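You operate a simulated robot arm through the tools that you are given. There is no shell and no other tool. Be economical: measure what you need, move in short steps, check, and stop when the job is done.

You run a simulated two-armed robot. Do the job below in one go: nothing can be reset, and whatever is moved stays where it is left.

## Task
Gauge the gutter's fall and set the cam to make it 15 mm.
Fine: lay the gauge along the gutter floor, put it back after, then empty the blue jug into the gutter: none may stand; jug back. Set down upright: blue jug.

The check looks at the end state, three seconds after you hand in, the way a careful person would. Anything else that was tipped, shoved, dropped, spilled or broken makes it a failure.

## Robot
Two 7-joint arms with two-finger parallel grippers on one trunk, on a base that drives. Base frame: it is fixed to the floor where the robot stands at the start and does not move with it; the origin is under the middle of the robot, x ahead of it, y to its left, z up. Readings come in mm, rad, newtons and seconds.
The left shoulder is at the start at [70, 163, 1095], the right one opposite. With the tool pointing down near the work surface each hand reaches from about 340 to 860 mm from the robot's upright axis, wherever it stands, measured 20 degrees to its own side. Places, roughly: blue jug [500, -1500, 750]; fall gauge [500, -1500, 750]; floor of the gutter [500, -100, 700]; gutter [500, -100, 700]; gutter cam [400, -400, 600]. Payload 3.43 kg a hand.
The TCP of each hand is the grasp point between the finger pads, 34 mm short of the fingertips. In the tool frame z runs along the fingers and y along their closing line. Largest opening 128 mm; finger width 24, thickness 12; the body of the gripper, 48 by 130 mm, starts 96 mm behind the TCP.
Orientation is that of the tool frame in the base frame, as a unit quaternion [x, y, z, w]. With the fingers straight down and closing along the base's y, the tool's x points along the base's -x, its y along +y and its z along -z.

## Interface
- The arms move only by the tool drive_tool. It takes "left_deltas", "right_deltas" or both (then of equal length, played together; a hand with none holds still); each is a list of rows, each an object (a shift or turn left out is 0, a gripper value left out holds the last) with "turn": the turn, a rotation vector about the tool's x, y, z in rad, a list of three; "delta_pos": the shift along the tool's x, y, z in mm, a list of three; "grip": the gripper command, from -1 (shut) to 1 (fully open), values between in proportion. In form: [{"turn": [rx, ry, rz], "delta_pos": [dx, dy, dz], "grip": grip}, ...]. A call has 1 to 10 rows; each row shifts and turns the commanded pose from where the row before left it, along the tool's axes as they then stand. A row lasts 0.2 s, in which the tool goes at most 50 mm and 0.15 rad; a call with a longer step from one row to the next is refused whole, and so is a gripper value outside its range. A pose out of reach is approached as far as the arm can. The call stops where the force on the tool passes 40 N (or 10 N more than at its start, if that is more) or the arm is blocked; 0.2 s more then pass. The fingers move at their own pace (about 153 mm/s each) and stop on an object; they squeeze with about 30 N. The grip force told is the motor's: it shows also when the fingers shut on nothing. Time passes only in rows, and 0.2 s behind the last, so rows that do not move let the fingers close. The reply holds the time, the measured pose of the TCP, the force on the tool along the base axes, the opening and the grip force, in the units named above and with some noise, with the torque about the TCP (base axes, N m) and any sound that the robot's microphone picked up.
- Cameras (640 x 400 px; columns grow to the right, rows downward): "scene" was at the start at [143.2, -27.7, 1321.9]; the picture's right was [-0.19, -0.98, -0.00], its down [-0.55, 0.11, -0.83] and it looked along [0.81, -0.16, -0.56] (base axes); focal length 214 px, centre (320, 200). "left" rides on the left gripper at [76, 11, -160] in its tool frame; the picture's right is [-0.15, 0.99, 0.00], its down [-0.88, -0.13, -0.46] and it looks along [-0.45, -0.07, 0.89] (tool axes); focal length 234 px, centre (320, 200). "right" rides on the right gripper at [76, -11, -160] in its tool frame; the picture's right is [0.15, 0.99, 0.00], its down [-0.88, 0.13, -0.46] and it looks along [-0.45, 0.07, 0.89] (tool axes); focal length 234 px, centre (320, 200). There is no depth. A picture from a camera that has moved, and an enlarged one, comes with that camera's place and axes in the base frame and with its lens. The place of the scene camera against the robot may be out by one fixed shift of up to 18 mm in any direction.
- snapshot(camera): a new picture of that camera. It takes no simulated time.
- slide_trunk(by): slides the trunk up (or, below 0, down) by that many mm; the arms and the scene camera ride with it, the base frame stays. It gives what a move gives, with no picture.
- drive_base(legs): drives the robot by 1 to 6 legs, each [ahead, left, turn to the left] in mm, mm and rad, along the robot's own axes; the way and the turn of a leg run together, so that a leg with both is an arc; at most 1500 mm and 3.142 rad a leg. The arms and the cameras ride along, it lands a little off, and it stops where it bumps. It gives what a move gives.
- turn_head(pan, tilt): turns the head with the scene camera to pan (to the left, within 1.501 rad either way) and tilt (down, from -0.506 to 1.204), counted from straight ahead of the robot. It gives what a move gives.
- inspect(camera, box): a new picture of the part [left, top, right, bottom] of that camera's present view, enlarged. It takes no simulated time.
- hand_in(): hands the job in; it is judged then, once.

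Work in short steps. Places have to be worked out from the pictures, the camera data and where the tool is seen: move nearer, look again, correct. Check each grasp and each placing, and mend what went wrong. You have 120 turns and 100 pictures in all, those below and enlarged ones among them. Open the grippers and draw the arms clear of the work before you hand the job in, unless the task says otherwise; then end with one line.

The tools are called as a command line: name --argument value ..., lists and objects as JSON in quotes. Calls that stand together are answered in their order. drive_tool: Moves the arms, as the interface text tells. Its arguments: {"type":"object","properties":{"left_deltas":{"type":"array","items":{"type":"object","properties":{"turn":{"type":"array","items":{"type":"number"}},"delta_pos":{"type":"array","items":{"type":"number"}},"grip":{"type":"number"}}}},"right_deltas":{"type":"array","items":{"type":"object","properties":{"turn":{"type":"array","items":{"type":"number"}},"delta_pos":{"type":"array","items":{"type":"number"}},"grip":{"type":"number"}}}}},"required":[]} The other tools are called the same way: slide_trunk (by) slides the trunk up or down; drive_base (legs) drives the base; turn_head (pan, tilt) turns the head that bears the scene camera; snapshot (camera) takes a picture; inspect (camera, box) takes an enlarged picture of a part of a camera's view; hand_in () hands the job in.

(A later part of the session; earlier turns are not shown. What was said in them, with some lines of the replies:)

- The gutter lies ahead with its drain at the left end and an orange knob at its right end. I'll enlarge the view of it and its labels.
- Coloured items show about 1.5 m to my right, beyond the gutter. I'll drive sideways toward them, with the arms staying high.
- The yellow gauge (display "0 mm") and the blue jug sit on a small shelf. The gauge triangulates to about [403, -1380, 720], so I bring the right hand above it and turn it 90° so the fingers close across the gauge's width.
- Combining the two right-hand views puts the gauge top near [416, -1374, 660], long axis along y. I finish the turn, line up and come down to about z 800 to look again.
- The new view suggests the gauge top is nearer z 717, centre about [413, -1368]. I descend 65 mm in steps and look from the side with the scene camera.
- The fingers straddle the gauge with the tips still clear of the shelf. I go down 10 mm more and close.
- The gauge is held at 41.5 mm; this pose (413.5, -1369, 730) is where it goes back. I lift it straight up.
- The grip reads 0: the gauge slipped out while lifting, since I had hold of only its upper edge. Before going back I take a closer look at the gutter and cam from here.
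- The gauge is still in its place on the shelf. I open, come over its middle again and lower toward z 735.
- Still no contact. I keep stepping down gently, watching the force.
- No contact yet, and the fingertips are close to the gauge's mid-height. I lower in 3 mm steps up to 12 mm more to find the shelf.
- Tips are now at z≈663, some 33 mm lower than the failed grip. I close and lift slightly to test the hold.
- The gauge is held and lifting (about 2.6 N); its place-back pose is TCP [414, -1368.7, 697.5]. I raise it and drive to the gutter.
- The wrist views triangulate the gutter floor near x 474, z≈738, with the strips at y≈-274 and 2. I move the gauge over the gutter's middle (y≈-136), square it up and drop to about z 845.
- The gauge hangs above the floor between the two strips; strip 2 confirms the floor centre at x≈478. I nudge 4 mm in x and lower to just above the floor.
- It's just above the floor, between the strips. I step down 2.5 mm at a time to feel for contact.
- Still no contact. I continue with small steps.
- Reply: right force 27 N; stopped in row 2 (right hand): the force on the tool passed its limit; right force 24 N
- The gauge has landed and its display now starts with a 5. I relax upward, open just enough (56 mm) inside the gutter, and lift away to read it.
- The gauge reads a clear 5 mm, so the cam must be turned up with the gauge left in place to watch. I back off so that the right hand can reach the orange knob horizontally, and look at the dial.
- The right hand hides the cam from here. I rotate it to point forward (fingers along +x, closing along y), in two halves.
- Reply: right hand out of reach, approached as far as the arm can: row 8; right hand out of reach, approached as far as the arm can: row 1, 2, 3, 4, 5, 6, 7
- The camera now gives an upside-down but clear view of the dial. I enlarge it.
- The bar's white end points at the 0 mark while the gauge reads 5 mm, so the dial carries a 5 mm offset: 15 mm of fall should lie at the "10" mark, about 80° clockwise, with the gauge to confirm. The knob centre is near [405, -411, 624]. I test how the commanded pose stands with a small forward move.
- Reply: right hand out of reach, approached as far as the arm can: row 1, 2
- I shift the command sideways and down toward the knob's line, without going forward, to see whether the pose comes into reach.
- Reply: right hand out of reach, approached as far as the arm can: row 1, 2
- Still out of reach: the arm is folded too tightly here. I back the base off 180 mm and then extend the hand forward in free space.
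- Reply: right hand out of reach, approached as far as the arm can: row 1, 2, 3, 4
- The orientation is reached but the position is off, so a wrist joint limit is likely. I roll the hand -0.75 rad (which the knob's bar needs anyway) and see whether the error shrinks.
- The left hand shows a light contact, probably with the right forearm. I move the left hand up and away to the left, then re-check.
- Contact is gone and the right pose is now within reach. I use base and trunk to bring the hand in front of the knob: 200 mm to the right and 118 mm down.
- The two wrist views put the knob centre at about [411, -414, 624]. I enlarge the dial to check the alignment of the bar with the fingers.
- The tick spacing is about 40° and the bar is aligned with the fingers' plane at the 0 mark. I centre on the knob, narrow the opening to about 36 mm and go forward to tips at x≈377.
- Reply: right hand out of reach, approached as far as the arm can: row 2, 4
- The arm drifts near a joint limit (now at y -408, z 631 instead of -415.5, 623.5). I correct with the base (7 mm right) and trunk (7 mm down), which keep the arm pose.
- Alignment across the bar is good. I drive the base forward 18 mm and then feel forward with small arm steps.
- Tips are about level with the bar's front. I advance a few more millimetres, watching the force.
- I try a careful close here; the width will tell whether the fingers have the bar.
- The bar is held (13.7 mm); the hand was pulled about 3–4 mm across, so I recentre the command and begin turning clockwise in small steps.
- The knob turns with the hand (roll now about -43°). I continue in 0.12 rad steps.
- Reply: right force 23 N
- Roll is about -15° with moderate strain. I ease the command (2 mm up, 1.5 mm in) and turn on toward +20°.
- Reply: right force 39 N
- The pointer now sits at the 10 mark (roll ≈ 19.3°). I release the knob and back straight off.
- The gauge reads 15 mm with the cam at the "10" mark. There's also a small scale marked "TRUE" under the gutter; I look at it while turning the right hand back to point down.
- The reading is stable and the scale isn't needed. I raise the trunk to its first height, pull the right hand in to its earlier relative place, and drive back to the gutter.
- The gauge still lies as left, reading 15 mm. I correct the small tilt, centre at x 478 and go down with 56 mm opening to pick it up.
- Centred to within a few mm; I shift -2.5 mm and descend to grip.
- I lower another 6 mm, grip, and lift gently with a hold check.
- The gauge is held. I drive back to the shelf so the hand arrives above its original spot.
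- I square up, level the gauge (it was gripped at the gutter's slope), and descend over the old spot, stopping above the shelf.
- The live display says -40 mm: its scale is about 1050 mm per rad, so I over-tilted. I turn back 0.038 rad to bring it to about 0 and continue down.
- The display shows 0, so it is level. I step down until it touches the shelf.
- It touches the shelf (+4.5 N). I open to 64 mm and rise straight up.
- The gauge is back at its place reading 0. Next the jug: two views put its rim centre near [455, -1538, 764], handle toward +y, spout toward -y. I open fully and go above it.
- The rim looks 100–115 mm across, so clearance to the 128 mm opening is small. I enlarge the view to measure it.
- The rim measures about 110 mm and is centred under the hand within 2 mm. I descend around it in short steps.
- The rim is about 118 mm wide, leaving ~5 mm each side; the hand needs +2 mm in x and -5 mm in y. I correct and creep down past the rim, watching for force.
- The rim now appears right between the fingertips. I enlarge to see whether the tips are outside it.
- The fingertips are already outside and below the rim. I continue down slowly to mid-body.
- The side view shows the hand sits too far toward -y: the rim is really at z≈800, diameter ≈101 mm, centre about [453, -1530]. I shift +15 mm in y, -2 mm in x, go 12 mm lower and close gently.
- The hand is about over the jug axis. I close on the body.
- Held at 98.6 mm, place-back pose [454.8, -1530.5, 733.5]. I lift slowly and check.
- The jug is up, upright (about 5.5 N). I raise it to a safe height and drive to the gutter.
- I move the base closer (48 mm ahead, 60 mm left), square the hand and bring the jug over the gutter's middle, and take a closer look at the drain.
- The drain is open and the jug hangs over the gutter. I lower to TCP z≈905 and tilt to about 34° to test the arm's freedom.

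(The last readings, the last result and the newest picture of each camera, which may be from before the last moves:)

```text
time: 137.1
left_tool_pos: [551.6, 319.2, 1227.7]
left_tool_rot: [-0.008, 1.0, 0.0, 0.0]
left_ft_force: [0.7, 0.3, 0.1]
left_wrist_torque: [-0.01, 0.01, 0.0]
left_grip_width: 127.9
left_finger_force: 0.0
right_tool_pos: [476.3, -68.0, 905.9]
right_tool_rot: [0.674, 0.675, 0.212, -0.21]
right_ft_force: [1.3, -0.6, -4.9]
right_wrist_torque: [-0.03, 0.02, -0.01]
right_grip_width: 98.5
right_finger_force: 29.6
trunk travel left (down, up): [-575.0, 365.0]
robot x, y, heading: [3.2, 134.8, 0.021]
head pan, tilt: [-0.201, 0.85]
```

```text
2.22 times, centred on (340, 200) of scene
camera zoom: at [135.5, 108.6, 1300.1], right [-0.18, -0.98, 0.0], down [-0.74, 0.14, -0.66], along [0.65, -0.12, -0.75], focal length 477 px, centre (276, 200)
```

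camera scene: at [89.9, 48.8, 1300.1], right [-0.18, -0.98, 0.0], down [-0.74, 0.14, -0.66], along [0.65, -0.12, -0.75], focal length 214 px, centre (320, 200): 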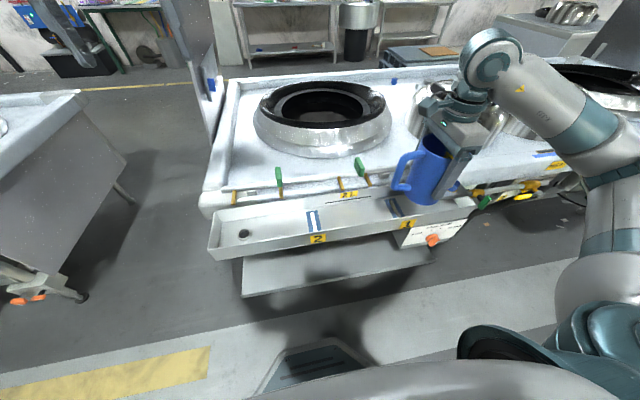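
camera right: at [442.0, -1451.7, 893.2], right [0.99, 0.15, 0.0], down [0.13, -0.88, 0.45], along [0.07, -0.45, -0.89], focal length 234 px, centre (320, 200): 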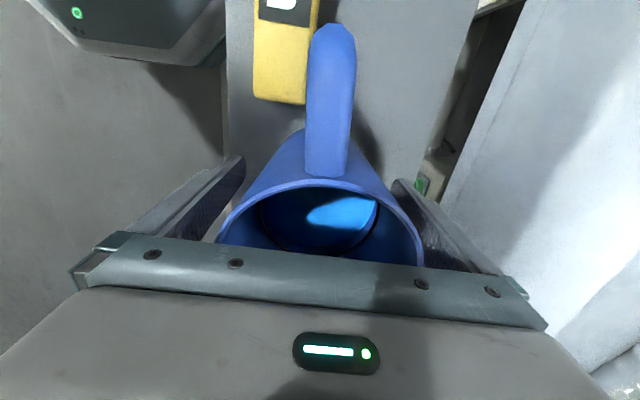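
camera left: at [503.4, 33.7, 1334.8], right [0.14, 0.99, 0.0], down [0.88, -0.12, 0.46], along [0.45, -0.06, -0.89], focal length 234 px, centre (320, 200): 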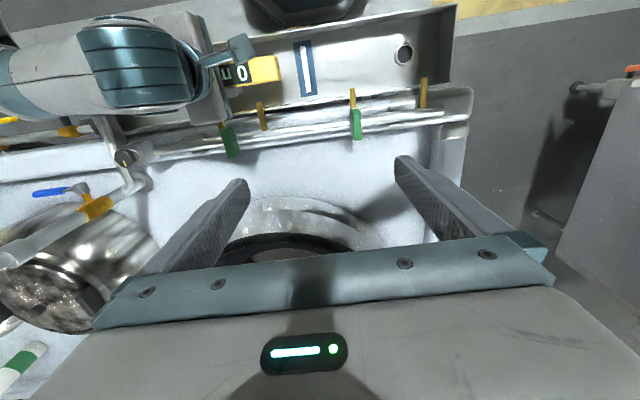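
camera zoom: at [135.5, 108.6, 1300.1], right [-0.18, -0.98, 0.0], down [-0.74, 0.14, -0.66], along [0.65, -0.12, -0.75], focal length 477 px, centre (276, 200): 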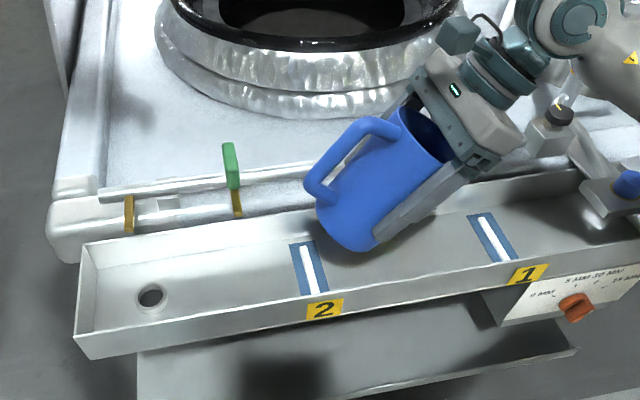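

The tilt follows well. I shift 50 mm toward the drain to keep the wrist clear of the tap and tilt on slowly to start pouring.

drive_tool --right_deltas '[{"delta_pos": [20.5, 0, 14]}, {"delta_pos": [20.5, 0, 14]}, {"turn": [0, 0.08, 0]}, {"turn": [0, 0.08, 0]}, {"turn": [0, 0.08, 0]}, {"turn": [0, 0.08, 0]}, {"turn": [0, 0.06, 0]}, {"turn": [0, 0.06, 0]}, {"turn": [0, 0.06, 0]}, {}]'

inspect --camera "scene" --box '[200, 110, 480, 290]'

```text
time: 139.3
left_tool_pos: [552.2, 321.1, 1226.1]
left_tool_rot: [-0.008, 1.0, 0.0, 0.001]
left_ft_force: [0.7, -0.4, 0.2]
left_wrist_torque: [-0.03, 0.02, -0.03]
left_grip_width: 128.0
left_finger_force: 0.0
right_tool_pos: [477.7, -20.7, 905.8]
right_tool_rot: [0.601, 0.603, 0.371, -0.371]
right_ft_force: [0.2, -0.4, -5.1]
right_wrist_torque: [-0.07, -0.01, -0.01]
right_grip_width: 98.8
right_finger_force: 30.4
trunk travel left (down, up): [-575.0, 365.0]
robot x, y, heading: [1.9, 133.5, 0.015]
head pan, tilt: [-0.201, 0.85]
```

```text
2.22 times, centred on (340, 200) of scene
camera zoom: at [135.8, 109.6, 1300.1], right [-0.18, -0.98, 0.0], down [-0.74, 0.14, -0.66], along [0.65, -0.12, -0.75], focal length 477 px, centre (276, 200)
```

zoom: 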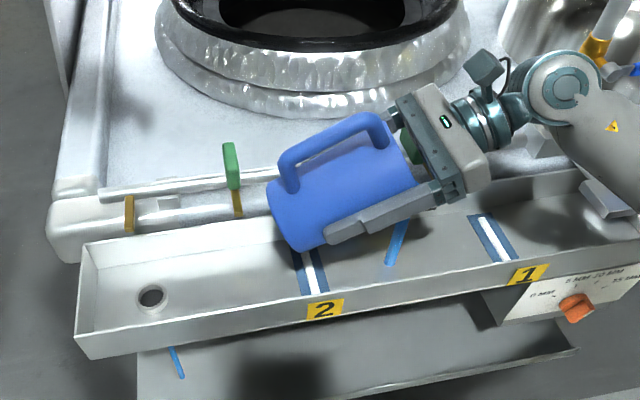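

Water is running into the gutter and out of the drain. I keep tilting slowly.

drive_tool --right_deltas '[{}, {"turn": [0, 0.05, 0]}, {}, {"turn": [0, 0.05, 0]}, {}, {"turn": [0, 0.05, 0]}, {}, {"turn": [0, 0.05, 0]}, {}, {"turn": [0, 0.05, 0]}]'

drive_tool --right_deltas '[{}, {"turn": [0, 0.05, 0]}, {}, {"turn": [0, 0.05, 0]}, {}, {"turn": [0, 0.05, 0]}, {"delta_pos": [8, 0, 0]}, {"turn": [0, 0.05, 0]}, {"delta_pos": [8, 0, 0]}, {"turn": [0, 0.05, 0]}]'

inspect --camera "scene" --box '[200, 110, 480, 290]'

```text
time: 141.5
left_tool_pos: [551.9, 320.8, 1226.0]
left_tool_rot: [-0.008, 1.0, 0.0, 0.0]
left_ft_force: [-0.5, -0.7, -0.2]
left_wrist_torque: [0.02, 0.01, 0.0]
left_grip_width: 128.1
left_finger_force: 0.1
right_tool_pos: [476.2, -17.8, 906.9]
right_tool_rot: [0.55, 0.552, 0.443, -0.443]
right_ft_force: [0.0, -1.1, -2.0]
right_wrist_torque: [-0.02, 0.01, 0.0]
right_grip_width: 98.5
right_finger_force: 29.5
trunk travel left (down, up): [-575.0, 365.0]
robot x, y, heading: [5.5, 132.1, 0.015]
head pan, tilt: [-0.201, 0.85]
```

```text
time: 143.7
left_tool_pos: [550.8, 320.9, 1226.1]
left_tool_rot: [-0.008, 1.0, 0.0, 0.0]
left_ft_force: [-0.2, -0.2, 0.1]
left_wrist_torque: [0.01, -0.01, -0.02]
left_grip_width: 127.8
left_finger_force: 0.1
right_tool_pos: [475.7, -18.5, 921.5]
right_tool_rot: [0.491, 0.492, 0.509, -0.508]
right_ft_force: [0.1, 0.3, -2.4]
right_wrist_torque: [0.0, -0.03, -0.01]
right_grip_width: 98.5
right_finger_force: 30.5
trunk travel left (down, up): [-575.0, 365.0]
robot x, y, heading: [3.6, 137.3, 0.02]
head pan, tilt: [-0.201, 0.85]
```

```text
2.22 times, centred on (340, 200) of scene
camera zoom: at [135.6, 109.4, 1300.1], right [-0.18, -0.98, 0.0], down [-0.74, 0.14, -0.66], along [0.65, -0.12, -0.75], focal length 477 px, centre (276, 200)
```

zoom: 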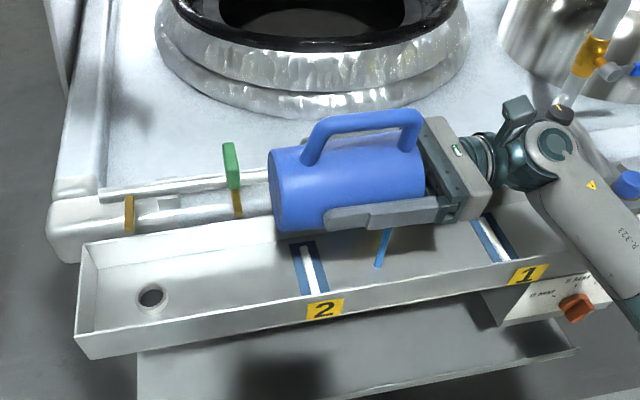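

Tilt is 92° and the weight has dropped to the empty jug; a last trickle runs. I rise a little, tilt to about 105° and hold.

drive_tool --right_deltas '[{"delta_pos": [15, 0, 0]}, {"turn": [0, 0.06, 0]}, {"delta_pos": [10, 0, 0]}, {"turn": [0, 0.06, 0]}, {"turn": [0, 0.06, 0]}, {"turn": [0, 0.06, 0]}, {}, {}, {}, {}]'

inspect --camera "scene" --box '[200, 110, 480, 290]'

```text
time: 145.9
left_tool_pos: [551.2, 321.2, 1226.8]
left_tool_rot: [-0.008, 1.0, 0.0, 0.0]
left_ft_force: [0.5, 0.1, -0.6]
left_wrist_torque: [-0.03, -0.03, 0.02]
left_grip_width: 127.7
left_finger_force: 0.2
right_tool_pos: [474.8, -18.8, 945.8]
right_tool_rot: [0.427, 0.428, 0.563, -0.563]
right_ft_force: [-0.7, 0.1, -1.1]
right_wrist_torque: [-0.01, -0.02, 0.01]
right_grip_width: 98.5
right_finger_force: 30.5
trunk travel left (down, up): [-575.0, 365.0]
robot x, y, heading: [5.4, 129.4, 0.022]
head pan, tilt: [-0.201, 0.85]
```

```text
2.22 times, centred on (340, 200) of scene
camera zoom: at [135.5, 109.5, 1300.1], right [-0.18, -0.98, 0.0], down [-0.74, 0.14, -0.66], along [0.65, -0.12, -0.75], focal length 477 px, centre (276, 200)
```

zoom: 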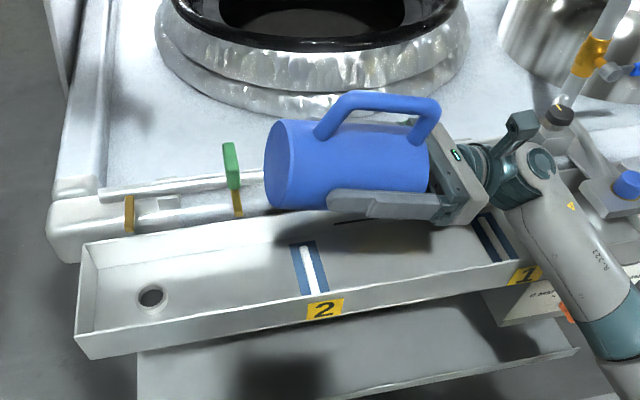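

No more stream comes. I tilt the jug back upright the same way.

drive_tool --right_deltas '[{"turn": [0, -0.14, 0]}, {"turn": [0, -0.14, 0]}, {"turn": [0, -0.14, 0]}, {"turn": [0, -0.14, 0]}, {"turn": [0, -0.14, 0]}, {"turn": [0, -0.14, 0]}, {"turn": [0, -0.14, 0]}, {"turn": [0, -0.14, 0]}, {"turn": [0, -0.14, 0]}, {"turn": [0, -0.14, 0]}]'

drive_tool --right_deltas '[{"turn": [0, -0.14, 0]}, {"turn": [0, -0.14, 0]}, {"turn": [0, -0.14, 0]}, {"turn": [0, -0.02, 0]}, {"delta_pos": [-40, 0, -10]}, {"delta_pos": [-40, 0, 0]}, {"delta_pos": [-40, 0, 0]}, {"delta_pos": [-40, 0, 0]}]'

snapshot --camera "scene"

inspect --camera "scene" --box '[200, 180, 480, 290]'

```text
time: 148.1
left_tool_pos: [552.8, 323.5, 1225.6]
left_tool_rot: [-0.008, 1.0, -0.001, 0.0]
left_ft_force: [-0.8, 0.7, -0.1]
left_wrist_torque: [-0.03, 0.02, 0.01]
left_grip_width: 127.8
left_finger_force: 0.1
right_tool_pos: [476.5, -18.5, 948.1]
right_tool_rot: [0.689, 0.691, 0.155, -0.154]
right_ft_force: [0.3, -0.5, -1.6]
right_wrist_torque: [-0.04, 0.0, 0.0]
right_grip_width: 98.5
right_finger_force: 30.3
trunk travel left (down, up): [-575.0, 365.0]
robot x, y, heading: [3.5, 131.3, 0.015]
head pan, tilt: [-0.201, 0.85]
```

```text
time: 149.9
left_tool_pos: [551.0, 320.0, 1227.2]
left_tool_rot: [-0.008, 1.0, 0.0, 0.001]
left_ft_force: [0.0, -0.5, 0.2]
left_wrist_torque: [0.03, 0.0, 0.0]
left_grip_width: 128.0
left_finger_force: 0.1
right_tool_pos: [474.5, -179.4, 954.5]
right_tool_rot: [0.707, 0.707, 0.003, -0.001]
right_ft_force: [-0.2, -0.5, -1.7]
right_wrist_torque: [-0.02, 0.0, -0.03]
right_grip_width: 98.3
right_finger_force: 30.4
trunk travel left (down, up): [-575.0, 365.0]
robot x, y, heading: [2.1, 138.0, 0.02]
head pan, tilt: [-0.201, 0.85]
```

```text
14 pictures are left
camera scene: at [134.7, 108.1, 1300.2], right [-0.18, -0.98, 0.0], down [-0.74, 0.14, -0.66], along [0.65, -0.12, -0.75], focal length 214 px, centre (320, 200)
```

scene: 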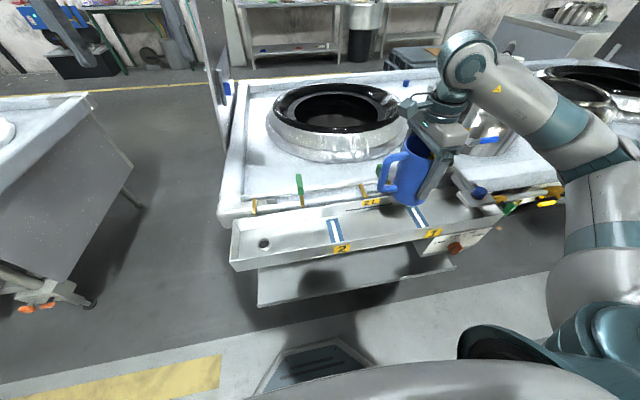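

```text
2.29 times, centred on (340, 235) of scene
camera zoom: at [134.7, 108.1, 1300.2], right [-0.18, -0.98, 0.0], down [-0.74, 0.14, -0.66], along [0.65, -0.12, -0.75], focal length 490 px, centre (274, 120)
```

zoom: 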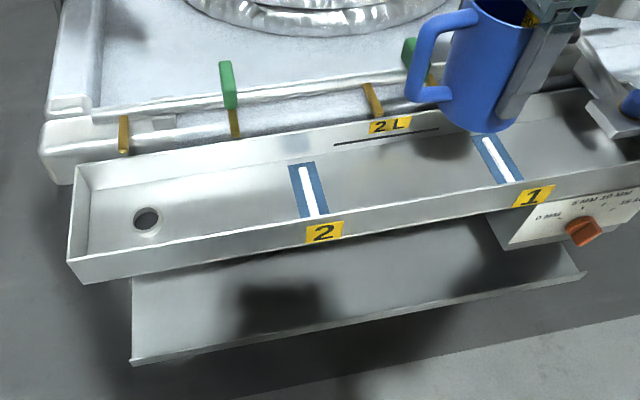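

The gutter is empty and dry. I drive the jug back to the shelf.

drive_base --legs '[[-40, 0, 0], [0, -1345, 0]]'

turn_head --pan -0.5 --tilt 0.7

```text
time: 157.2
left_tool_pos: [553.3, -1027.4, 1226.9]
left_tool_rot: [-0.029, 1.0, 0.0, 0.0]
left_ft_force: [0.4, 0.5, 0.2]
left_wrist_torque: [0.04, 0.01, 0.0]
left_grip_width: 128.2
left_finger_force: 0.1
right_tool_pos: [496.7, -1529.0, 953.8]
right_tool_rot: [0.693, 0.721, 0.002, 0.0]
right_ft_force: [0.0, -0.5, -1.6]
right_wrist_torque: [0.0, 0.01, -0.02]
right_grip_width: 98.5
right_finger_force: 30.1
trunk travel left (down, up): [-575.0, 365.0]
robot x, y, heading: [13.8, -1238.5, 0.058]
head pan, tilt: [-0.201, 0.85]
```

```text
time: 158.0
left_tool_pos: [553.1, -1026.5, 1226.1]
left_tool_rot: [-0.029, 1.0, 0.001, 0.0]
left_ft_force: [-0.3, 1.3, -0.9]
left_wrist_torque: [-0.01, -0.03, 0.0]
left_grip_width: 128.0
left_finger_force: 0.0
right_tool_pos: [497.8, -1529.2, 956.0]
right_tool_rot: [0.692, 0.722, 0.002, 0.0]
right_ft_force: [0.1, 0.1, -2.4]
right_wrist_torque: [-0.02, 0.01, -0.03]
right_grip_width: 98.2
right_finger_force: 30.3
trunk travel left (down, up): [-575.0, 365.0]
robot x, y, heading: [12.0, -1235.7, 0.058]
head pan, tilt: [-0.499, 0.7]
```

The base came in turned by 0.058 rad, so I square the hand, move back to x 455, y -1530.5, and look before lowering.

drive_tool --right_deltas '[{"turn": [0, 0, 0.0424]}, {"delta_pos": [-1, -42.5, 0]}, {"delta_pos": [0, 0, 40]}, {"delta_pos": [0, 0, 40]}, {"delta_pos": [0, 0, 35]}]'

inspect --camera "scene" --box '[240, 160, 440, 300]'

snapshot --camera "right"

```text
time: 159.2
left_tool_pos: [553.4, -1027.7, 1226.8]
left_tool_rot: [-0.028, 1.0, 0.001, 0.0]
left_ft_force: [-0.2, -0.6, -0.6]
left_wrist_torque: [-0.02, 0.03, 0.0]
left_grip_width: 127.8
left_finger_force: 0.0
right_tool_pos: [454.5, -1527.2, 839.7]
right_tool_rot: [0.708, 0.706, 0.002, -0.001]
right_ft_force: [0.9, 0.5, -1.3]
right_wrist_torque: [-0.02, 0.02, 0.0]
right_grip_width: 98.3
right_finger_force: 30.2
trunk travel left (down, up): [-575.0, 365.0]
robot x, y, heading: [11.5, -1238.1, 0.056]
head pan, tilt: [-0.499, 0.7]
```

```text
2.86 times, centred on (340, 230) of scene
camera zoom: at [145.3, -1281.4, 1312.4], right [-0.43, -0.9, 0.0], down [-0.58, 0.28, -0.76], along [0.69, -0.33, -0.64], focal length 613 px, centre (263, 114)
```

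zoom: 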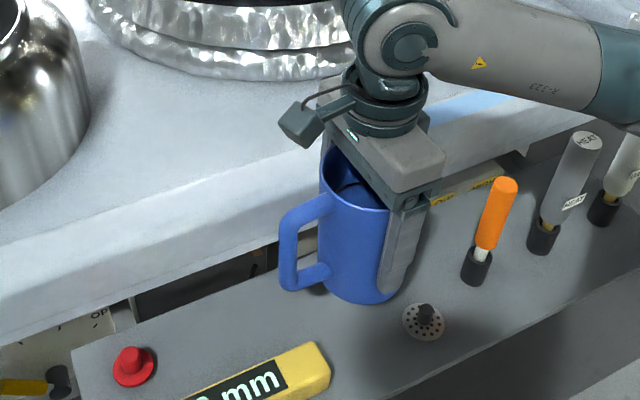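

```text
11 pictures are left
camera right: at [441.9, -1451.0, 999.1], right [0.99, 0.15, 0.0], down [0.13, -0.88, 0.45], along [0.07, -0.45, -0.89], focal length 234 px, centre (320, 200)
```

right: 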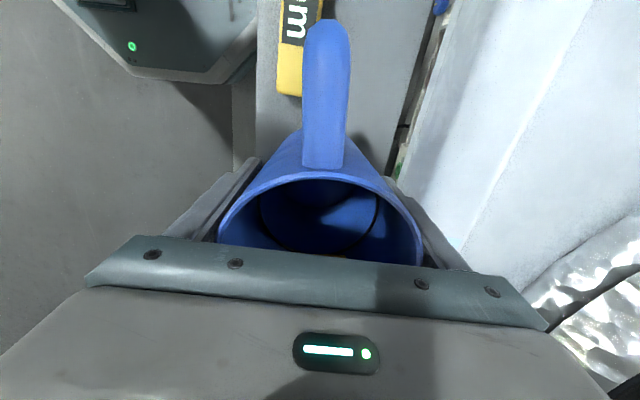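

The jug is empty and in line with its spot. I move 3 mm toward -y and lower to just above the shelf.

drive_tool --right_deltas '[{"delta_pos": [-3.3, 0, 0]}, {"delta_pos": [0, 0, 40]}, {"delta_pos": [0, 0, 35]}, {"delta_pos": [0, 0, 15]}, {"delta_pos": [0, 0, 8]}]'

drive_tool --right_deltas '[{"delta_pos": [0, 0, 2]}, {"delta_pos": [0, 0, 2]}]'

inspect --camera "scene" --box '[240, 180, 440, 320]'

```text
time: 160.4
left_tool_pos: [552.7, -1027.5, 1226.3]
left_tool_rot: [-0.029, 1.0, 0.0, 0.0]
left_ft_force: [0.1, -0.1, 0.3]
left_wrist_torque: [0.02, -0.02, -0.01]
left_grip_width: 128.1
left_finger_force: 0.1
right_tool_pos: [454.8, -1532.8, 741.3]
right_tool_rot: [0.707, 0.707, 0.002, -0.001]
right_ft_force: [-0.1, 0.4, -1.1]
right_wrist_torque: [-0.01, -0.01, 0.0]
right_grip_width: 98.5
right_finger_force: 29.8
trunk travel left (down, up): [-575.0, 365.0]
robot x, y, heading: [13.7, -1238.1, 0.054]
head pan, tilt: [-0.499, 0.7]
```

```text
time: 161.0
left_tool_pos: [553.9, -1026.6, 1226.6]
left_tool_rot: [-0.03, 1.0, 0.0, 0.0]
left_ft_force: [-0.1, -0.4, 0.3]
left_wrist_torque: [0.01, -0.03, 0.01]
left_grip_width: 128.2
left_finger_force: 0.1
right_tool_pos: [455.0, -1532.1, 738.7]
right_tool_rot: [0.707, 0.707, 0.001, -0.001]
right_ft_force: [0.2, 0.0, -2.3]
right_wrist_torque: [-0.04, -0.02, 0.0]
right_grip_width: 98.6
right_finger_force: 30.0
trunk travel left (down, up): [-575.0, 365.0]
robot x, y, heading: [18.0, -1236.8, 0.056]
head pan, tilt: [-0.499, 0.7]
```

```text
2.86 times, centred on (340, 250) of scene
camera zoom: at [145.2, -1281.0, 1312.4], right [-0.43, -0.9, 0.0], down [-0.58, 0.28, -0.76], along [0.69, -0.33, -0.64], focal length 613 px, centre (263, 57)
```

zoom: 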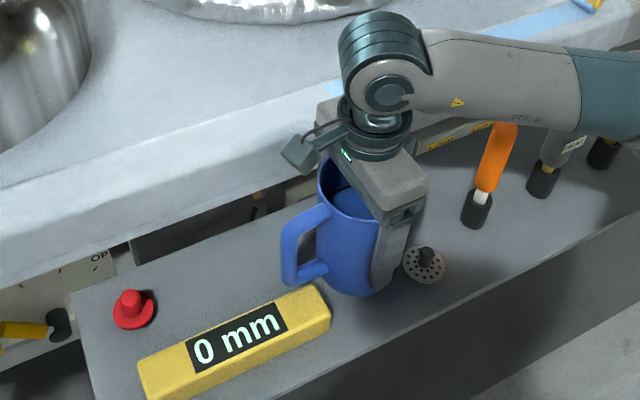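

It's nearly down. I feel the last millimetres to contact.

drive_tool --right_deltas '[{"delta_pos": [0, 0, 1.5]}, {"delta_pos": [0, 0, 1.5]}]'

drive_tool --right_deltas '[{"delta_pos": [0, 0, 1.5]}, {"delta_pos": [0, 0, 1]}]'

```text
time: 161.6
left_tool_pos: [551.8, -1027.0, 1227.2]
left_tool_rot: [-0.029, 1.0, -0.002, 0.001]
left_ft_force: [-0.5, 0.2, 0.2]
left_wrist_torque: [0.0, 0.02, -0.05]
left_grip_width: 127.9
left_finger_force: 0.1
right_tool_pos: [454.5, -1532.9, 736.8]
right_tool_rot: [0.707, 0.707, 0.003, 0.0]
right_ft_force: [-2.1, 0.3, 13.2]
right_wrist_torque: [0.49, 0.1, 0.08]
right_grip_width: 98.4
right_finger_force: 30.1
trunk travel left (down, up): [-575.0, 365.0]
robot x, y, heading: [10.9, -1240.8, 0.056]
head pan, tilt: [-0.499, 0.7]
```

```text
time: 162.2
left_tool_pos: [551.6, -1026.6, 1226.4]
left_tool_rot: [-0.028, 1.0, -0.002, 0.001]
left_ft_force: [0.6, -0.2, -0.3]
left_wrist_torque: [-0.01, -0.01, 0.0]
left_grip_width: 128.1
left_finger_force: 0.0
right_tool_pos: [454.6, -1533.2, 732.9]
right_tool_rot: [0.707, 0.707, 0.003, 0.001]
right_ft_force: [2.0, -5.8, 26.2]
right_wrist_torque: [0.31, 0.0, -0.15]
right_grip_width: 98.7
right_finger_force: 30.4
trunk travel left (down, up): [-575.0, 365.0]
robot x, y, heading: [12.8, -1233.8, 0.056]
head pan, tilt: [-0.499, 0.7]
```

It's on the shelf. I ease off 2 mm, open fully, and rise straight up.

drive_tool --right_deltas '[{"delta_pos": [0, 0, -2]}, {"grip": 0.7}, {"grip": 1}, {}, {"delta_pos": [0, 0, -15]}, {"delta_pos": [0, 0, -30]}, {"delta_pos": [0, 0, -40]}, {"delta_pos": [0, 0, -45]}, {"delta_pos": [0, 0, -45]}, {"delta_pos": [0, 0, -45]}]'

inspect --camera "scene" --box '[240, 160, 460, 320]'

snapshot --camera "right"

```text
time: 164.4
left_tool_pos: [552.4, -1027.0, 1226.9]
left_tool_rot: [-0.028, 1.0, 0.0, 0.001]
left_ft_force: [0.0, -0.4, 0.5]
left_wrist_torque: [0.0, -0.01, -0.02]
left_grip_width: 127.8
left_finger_force: 0.1
right_tool_pos: [454.2, -1531.8, 952.5]
right_tool_rot: [0.707, 0.707, 0.003, 0.001]
right_ft_force: [0.5, 0.4, 0.9]
right_wrist_torque: [-0.05, 0.0, 0.02]
right_grip_width: 127.7
right_finger_force: 0.0
trunk travel left (down, up): [-575.0, 365.0]
robot x, y, heading: [9.5, -1236.3, 0.058]
head pan, tilt: [-0.499, 0.7]
```

```text
2.50 times, centred on (350, 240) of scene
camera zoom: at [144.4, -1280.1, 1312.4], right [-0.43, -0.9, 0.0], down [-0.58, 0.28, -0.77], along [0.69, -0.33, -0.64], focal length 536 px, centre (245, 100)
```

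zoom: 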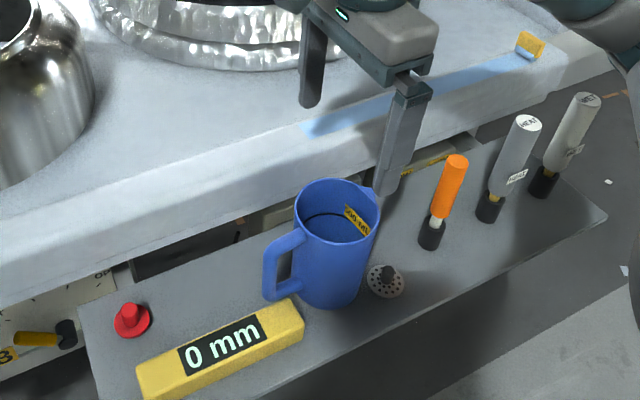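

```text
8 pictures are left
camera right: at [442.4, -1456.3, 1111.8], right [0.99, 0.15, 0.0], down [0.13, -0.88, 0.45], along [0.07, -0.45, -0.89], focal length 234 px, centre (320, 200)
```

right: 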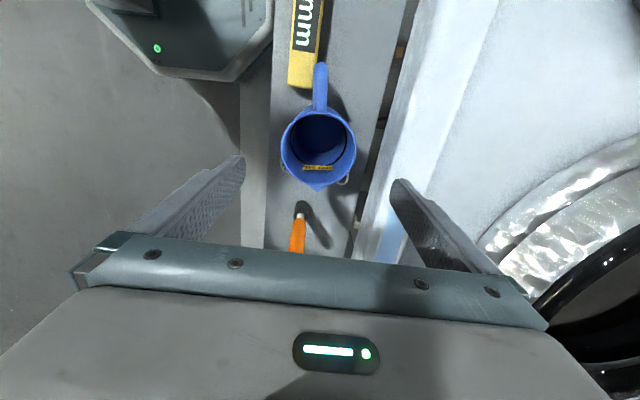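

Jug upright and empty, gauge at its place. I back away to clear the work and take a last look at the cam dial.

drive_base --legs '[[-350, 0, -0.05], [0, 700, 0]]'

turn_head --pan 0.2 --tilt 0.6

snapshot --camera "scene"

```text
time: 170.2
left_tool_pos: [197.8, -353.1, 1226.6]
left_tool_rot: [-0.011, 1.0, 0.0, 0.001]
left_ft_force: [-0.3, -0.1, -0.5]
left_wrist_torque: [-0.04, 0.0, -0.01]
left_grip_width: 128.0
left_finger_force: 0.1
right_tool_pos: [83.9, -856.1, 951.0]
right_tool_rot: [0.719, 0.695, 0.001, 0.0]
right_ft_force: [0.2, 1.2, -0.3]
right_wrist_torque: [-0.01, -0.01, 0.03]
right_grip_width: 128.0
right_finger_force: 0.0
trunk travel left (down, up): [-575.0, 365.0]
robot x, y, heading: [-349.1, -544.4, 0.018]
head pan, tilt: [-0.499, 0.7]
```

```text
time: 171.2
left_tool_pos: [198.7, -353.8, 1226.1]
left_tool_rot: [-0.011, 1.0, 0.001, 0.0]
left_ft_force: [0.5, 0.0, 0.5]
left_wrist_torque: [0.01, 0.01, 0.0]
left_grip_width: 127.9
left_finger_force: 0.0
right_tool_pos: [83.0, -854.5, 952.3]
right_tool_rot: [0.72, 0.694, 0.001, 0.0]
right_ft_force: [0.1, 0.1, -0.1]
right_wrist_torque: [0.01, 0.03, 0.0]
right_grip_width: 128.2
right_finger_force: 0.0
trunk travel left (down, up): [-575.0, 365.0]
robot x, y, heading: [-347.2, -544.0, 0.024]
head pan, tilt: [0.201, 0.6]
```

```text
7 pictures are left
camera scene: at [-207.1, -534.0, 1321.0], right [0.22, -0.98, 0.0], down [-0.55, -0.13, -0.82], along [0.8, 0.18, -0.57], focal length 214 px, centre (320, 200)
```

scene: 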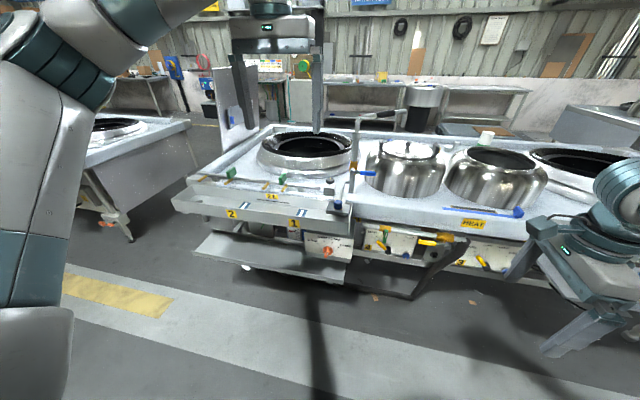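

inspect --camera "scene" --box '[290, 220, 370, 270]'

inspect --camera "scene" --box '[170, 170, 370, 300]'

```text
8.00 times, centred on (330, 245) of scene
camera zoom: at [-207.1, -534.0, 1321.0], right [0.22, -0.98, 0.0], down [-0.55, -0.13, -0.82], along [0.8, 0.18, -0.57], focal length 1716 px, centre (240, -160)
```

zoom: 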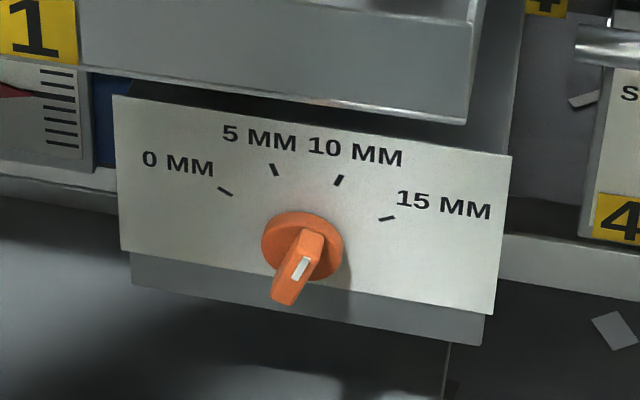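

```text
3.08 times, centred on (270, 235) of scene
camera zoom: at [-207.1, -534.0, 1321.0], right [0.22, -0.98, 0.0], down [-0.55, -0.13, -0.82], along [0.8, 0.18, -0.57], focal length 660 px, centre (474, 92)
```

zoom: 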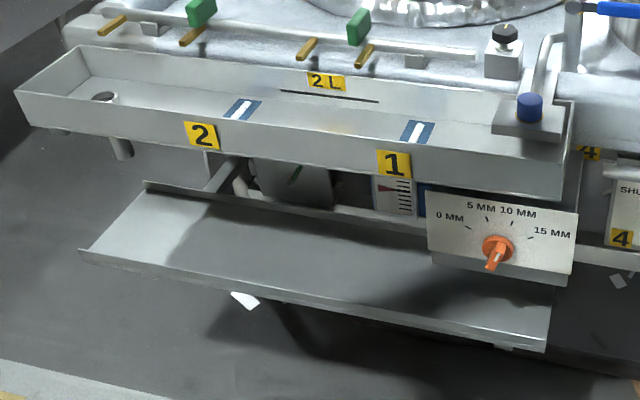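

The cam still sits at the "10" mark (15 mm on the gauge), the gutter is empty, and both hands are open and clear. I hand in.

hand_in

```text
The job is handed in.
```

The job is handed in: the gutter's fall first read 5 mm on the gauge and reads 15 mm after I turned the cam to its "10 MM" mark (its dial is 5 mm off). The gauge is back on the shelf, and the blue jug was emptied into the gutter, which drained with no water left standing, then set back upright in its place.
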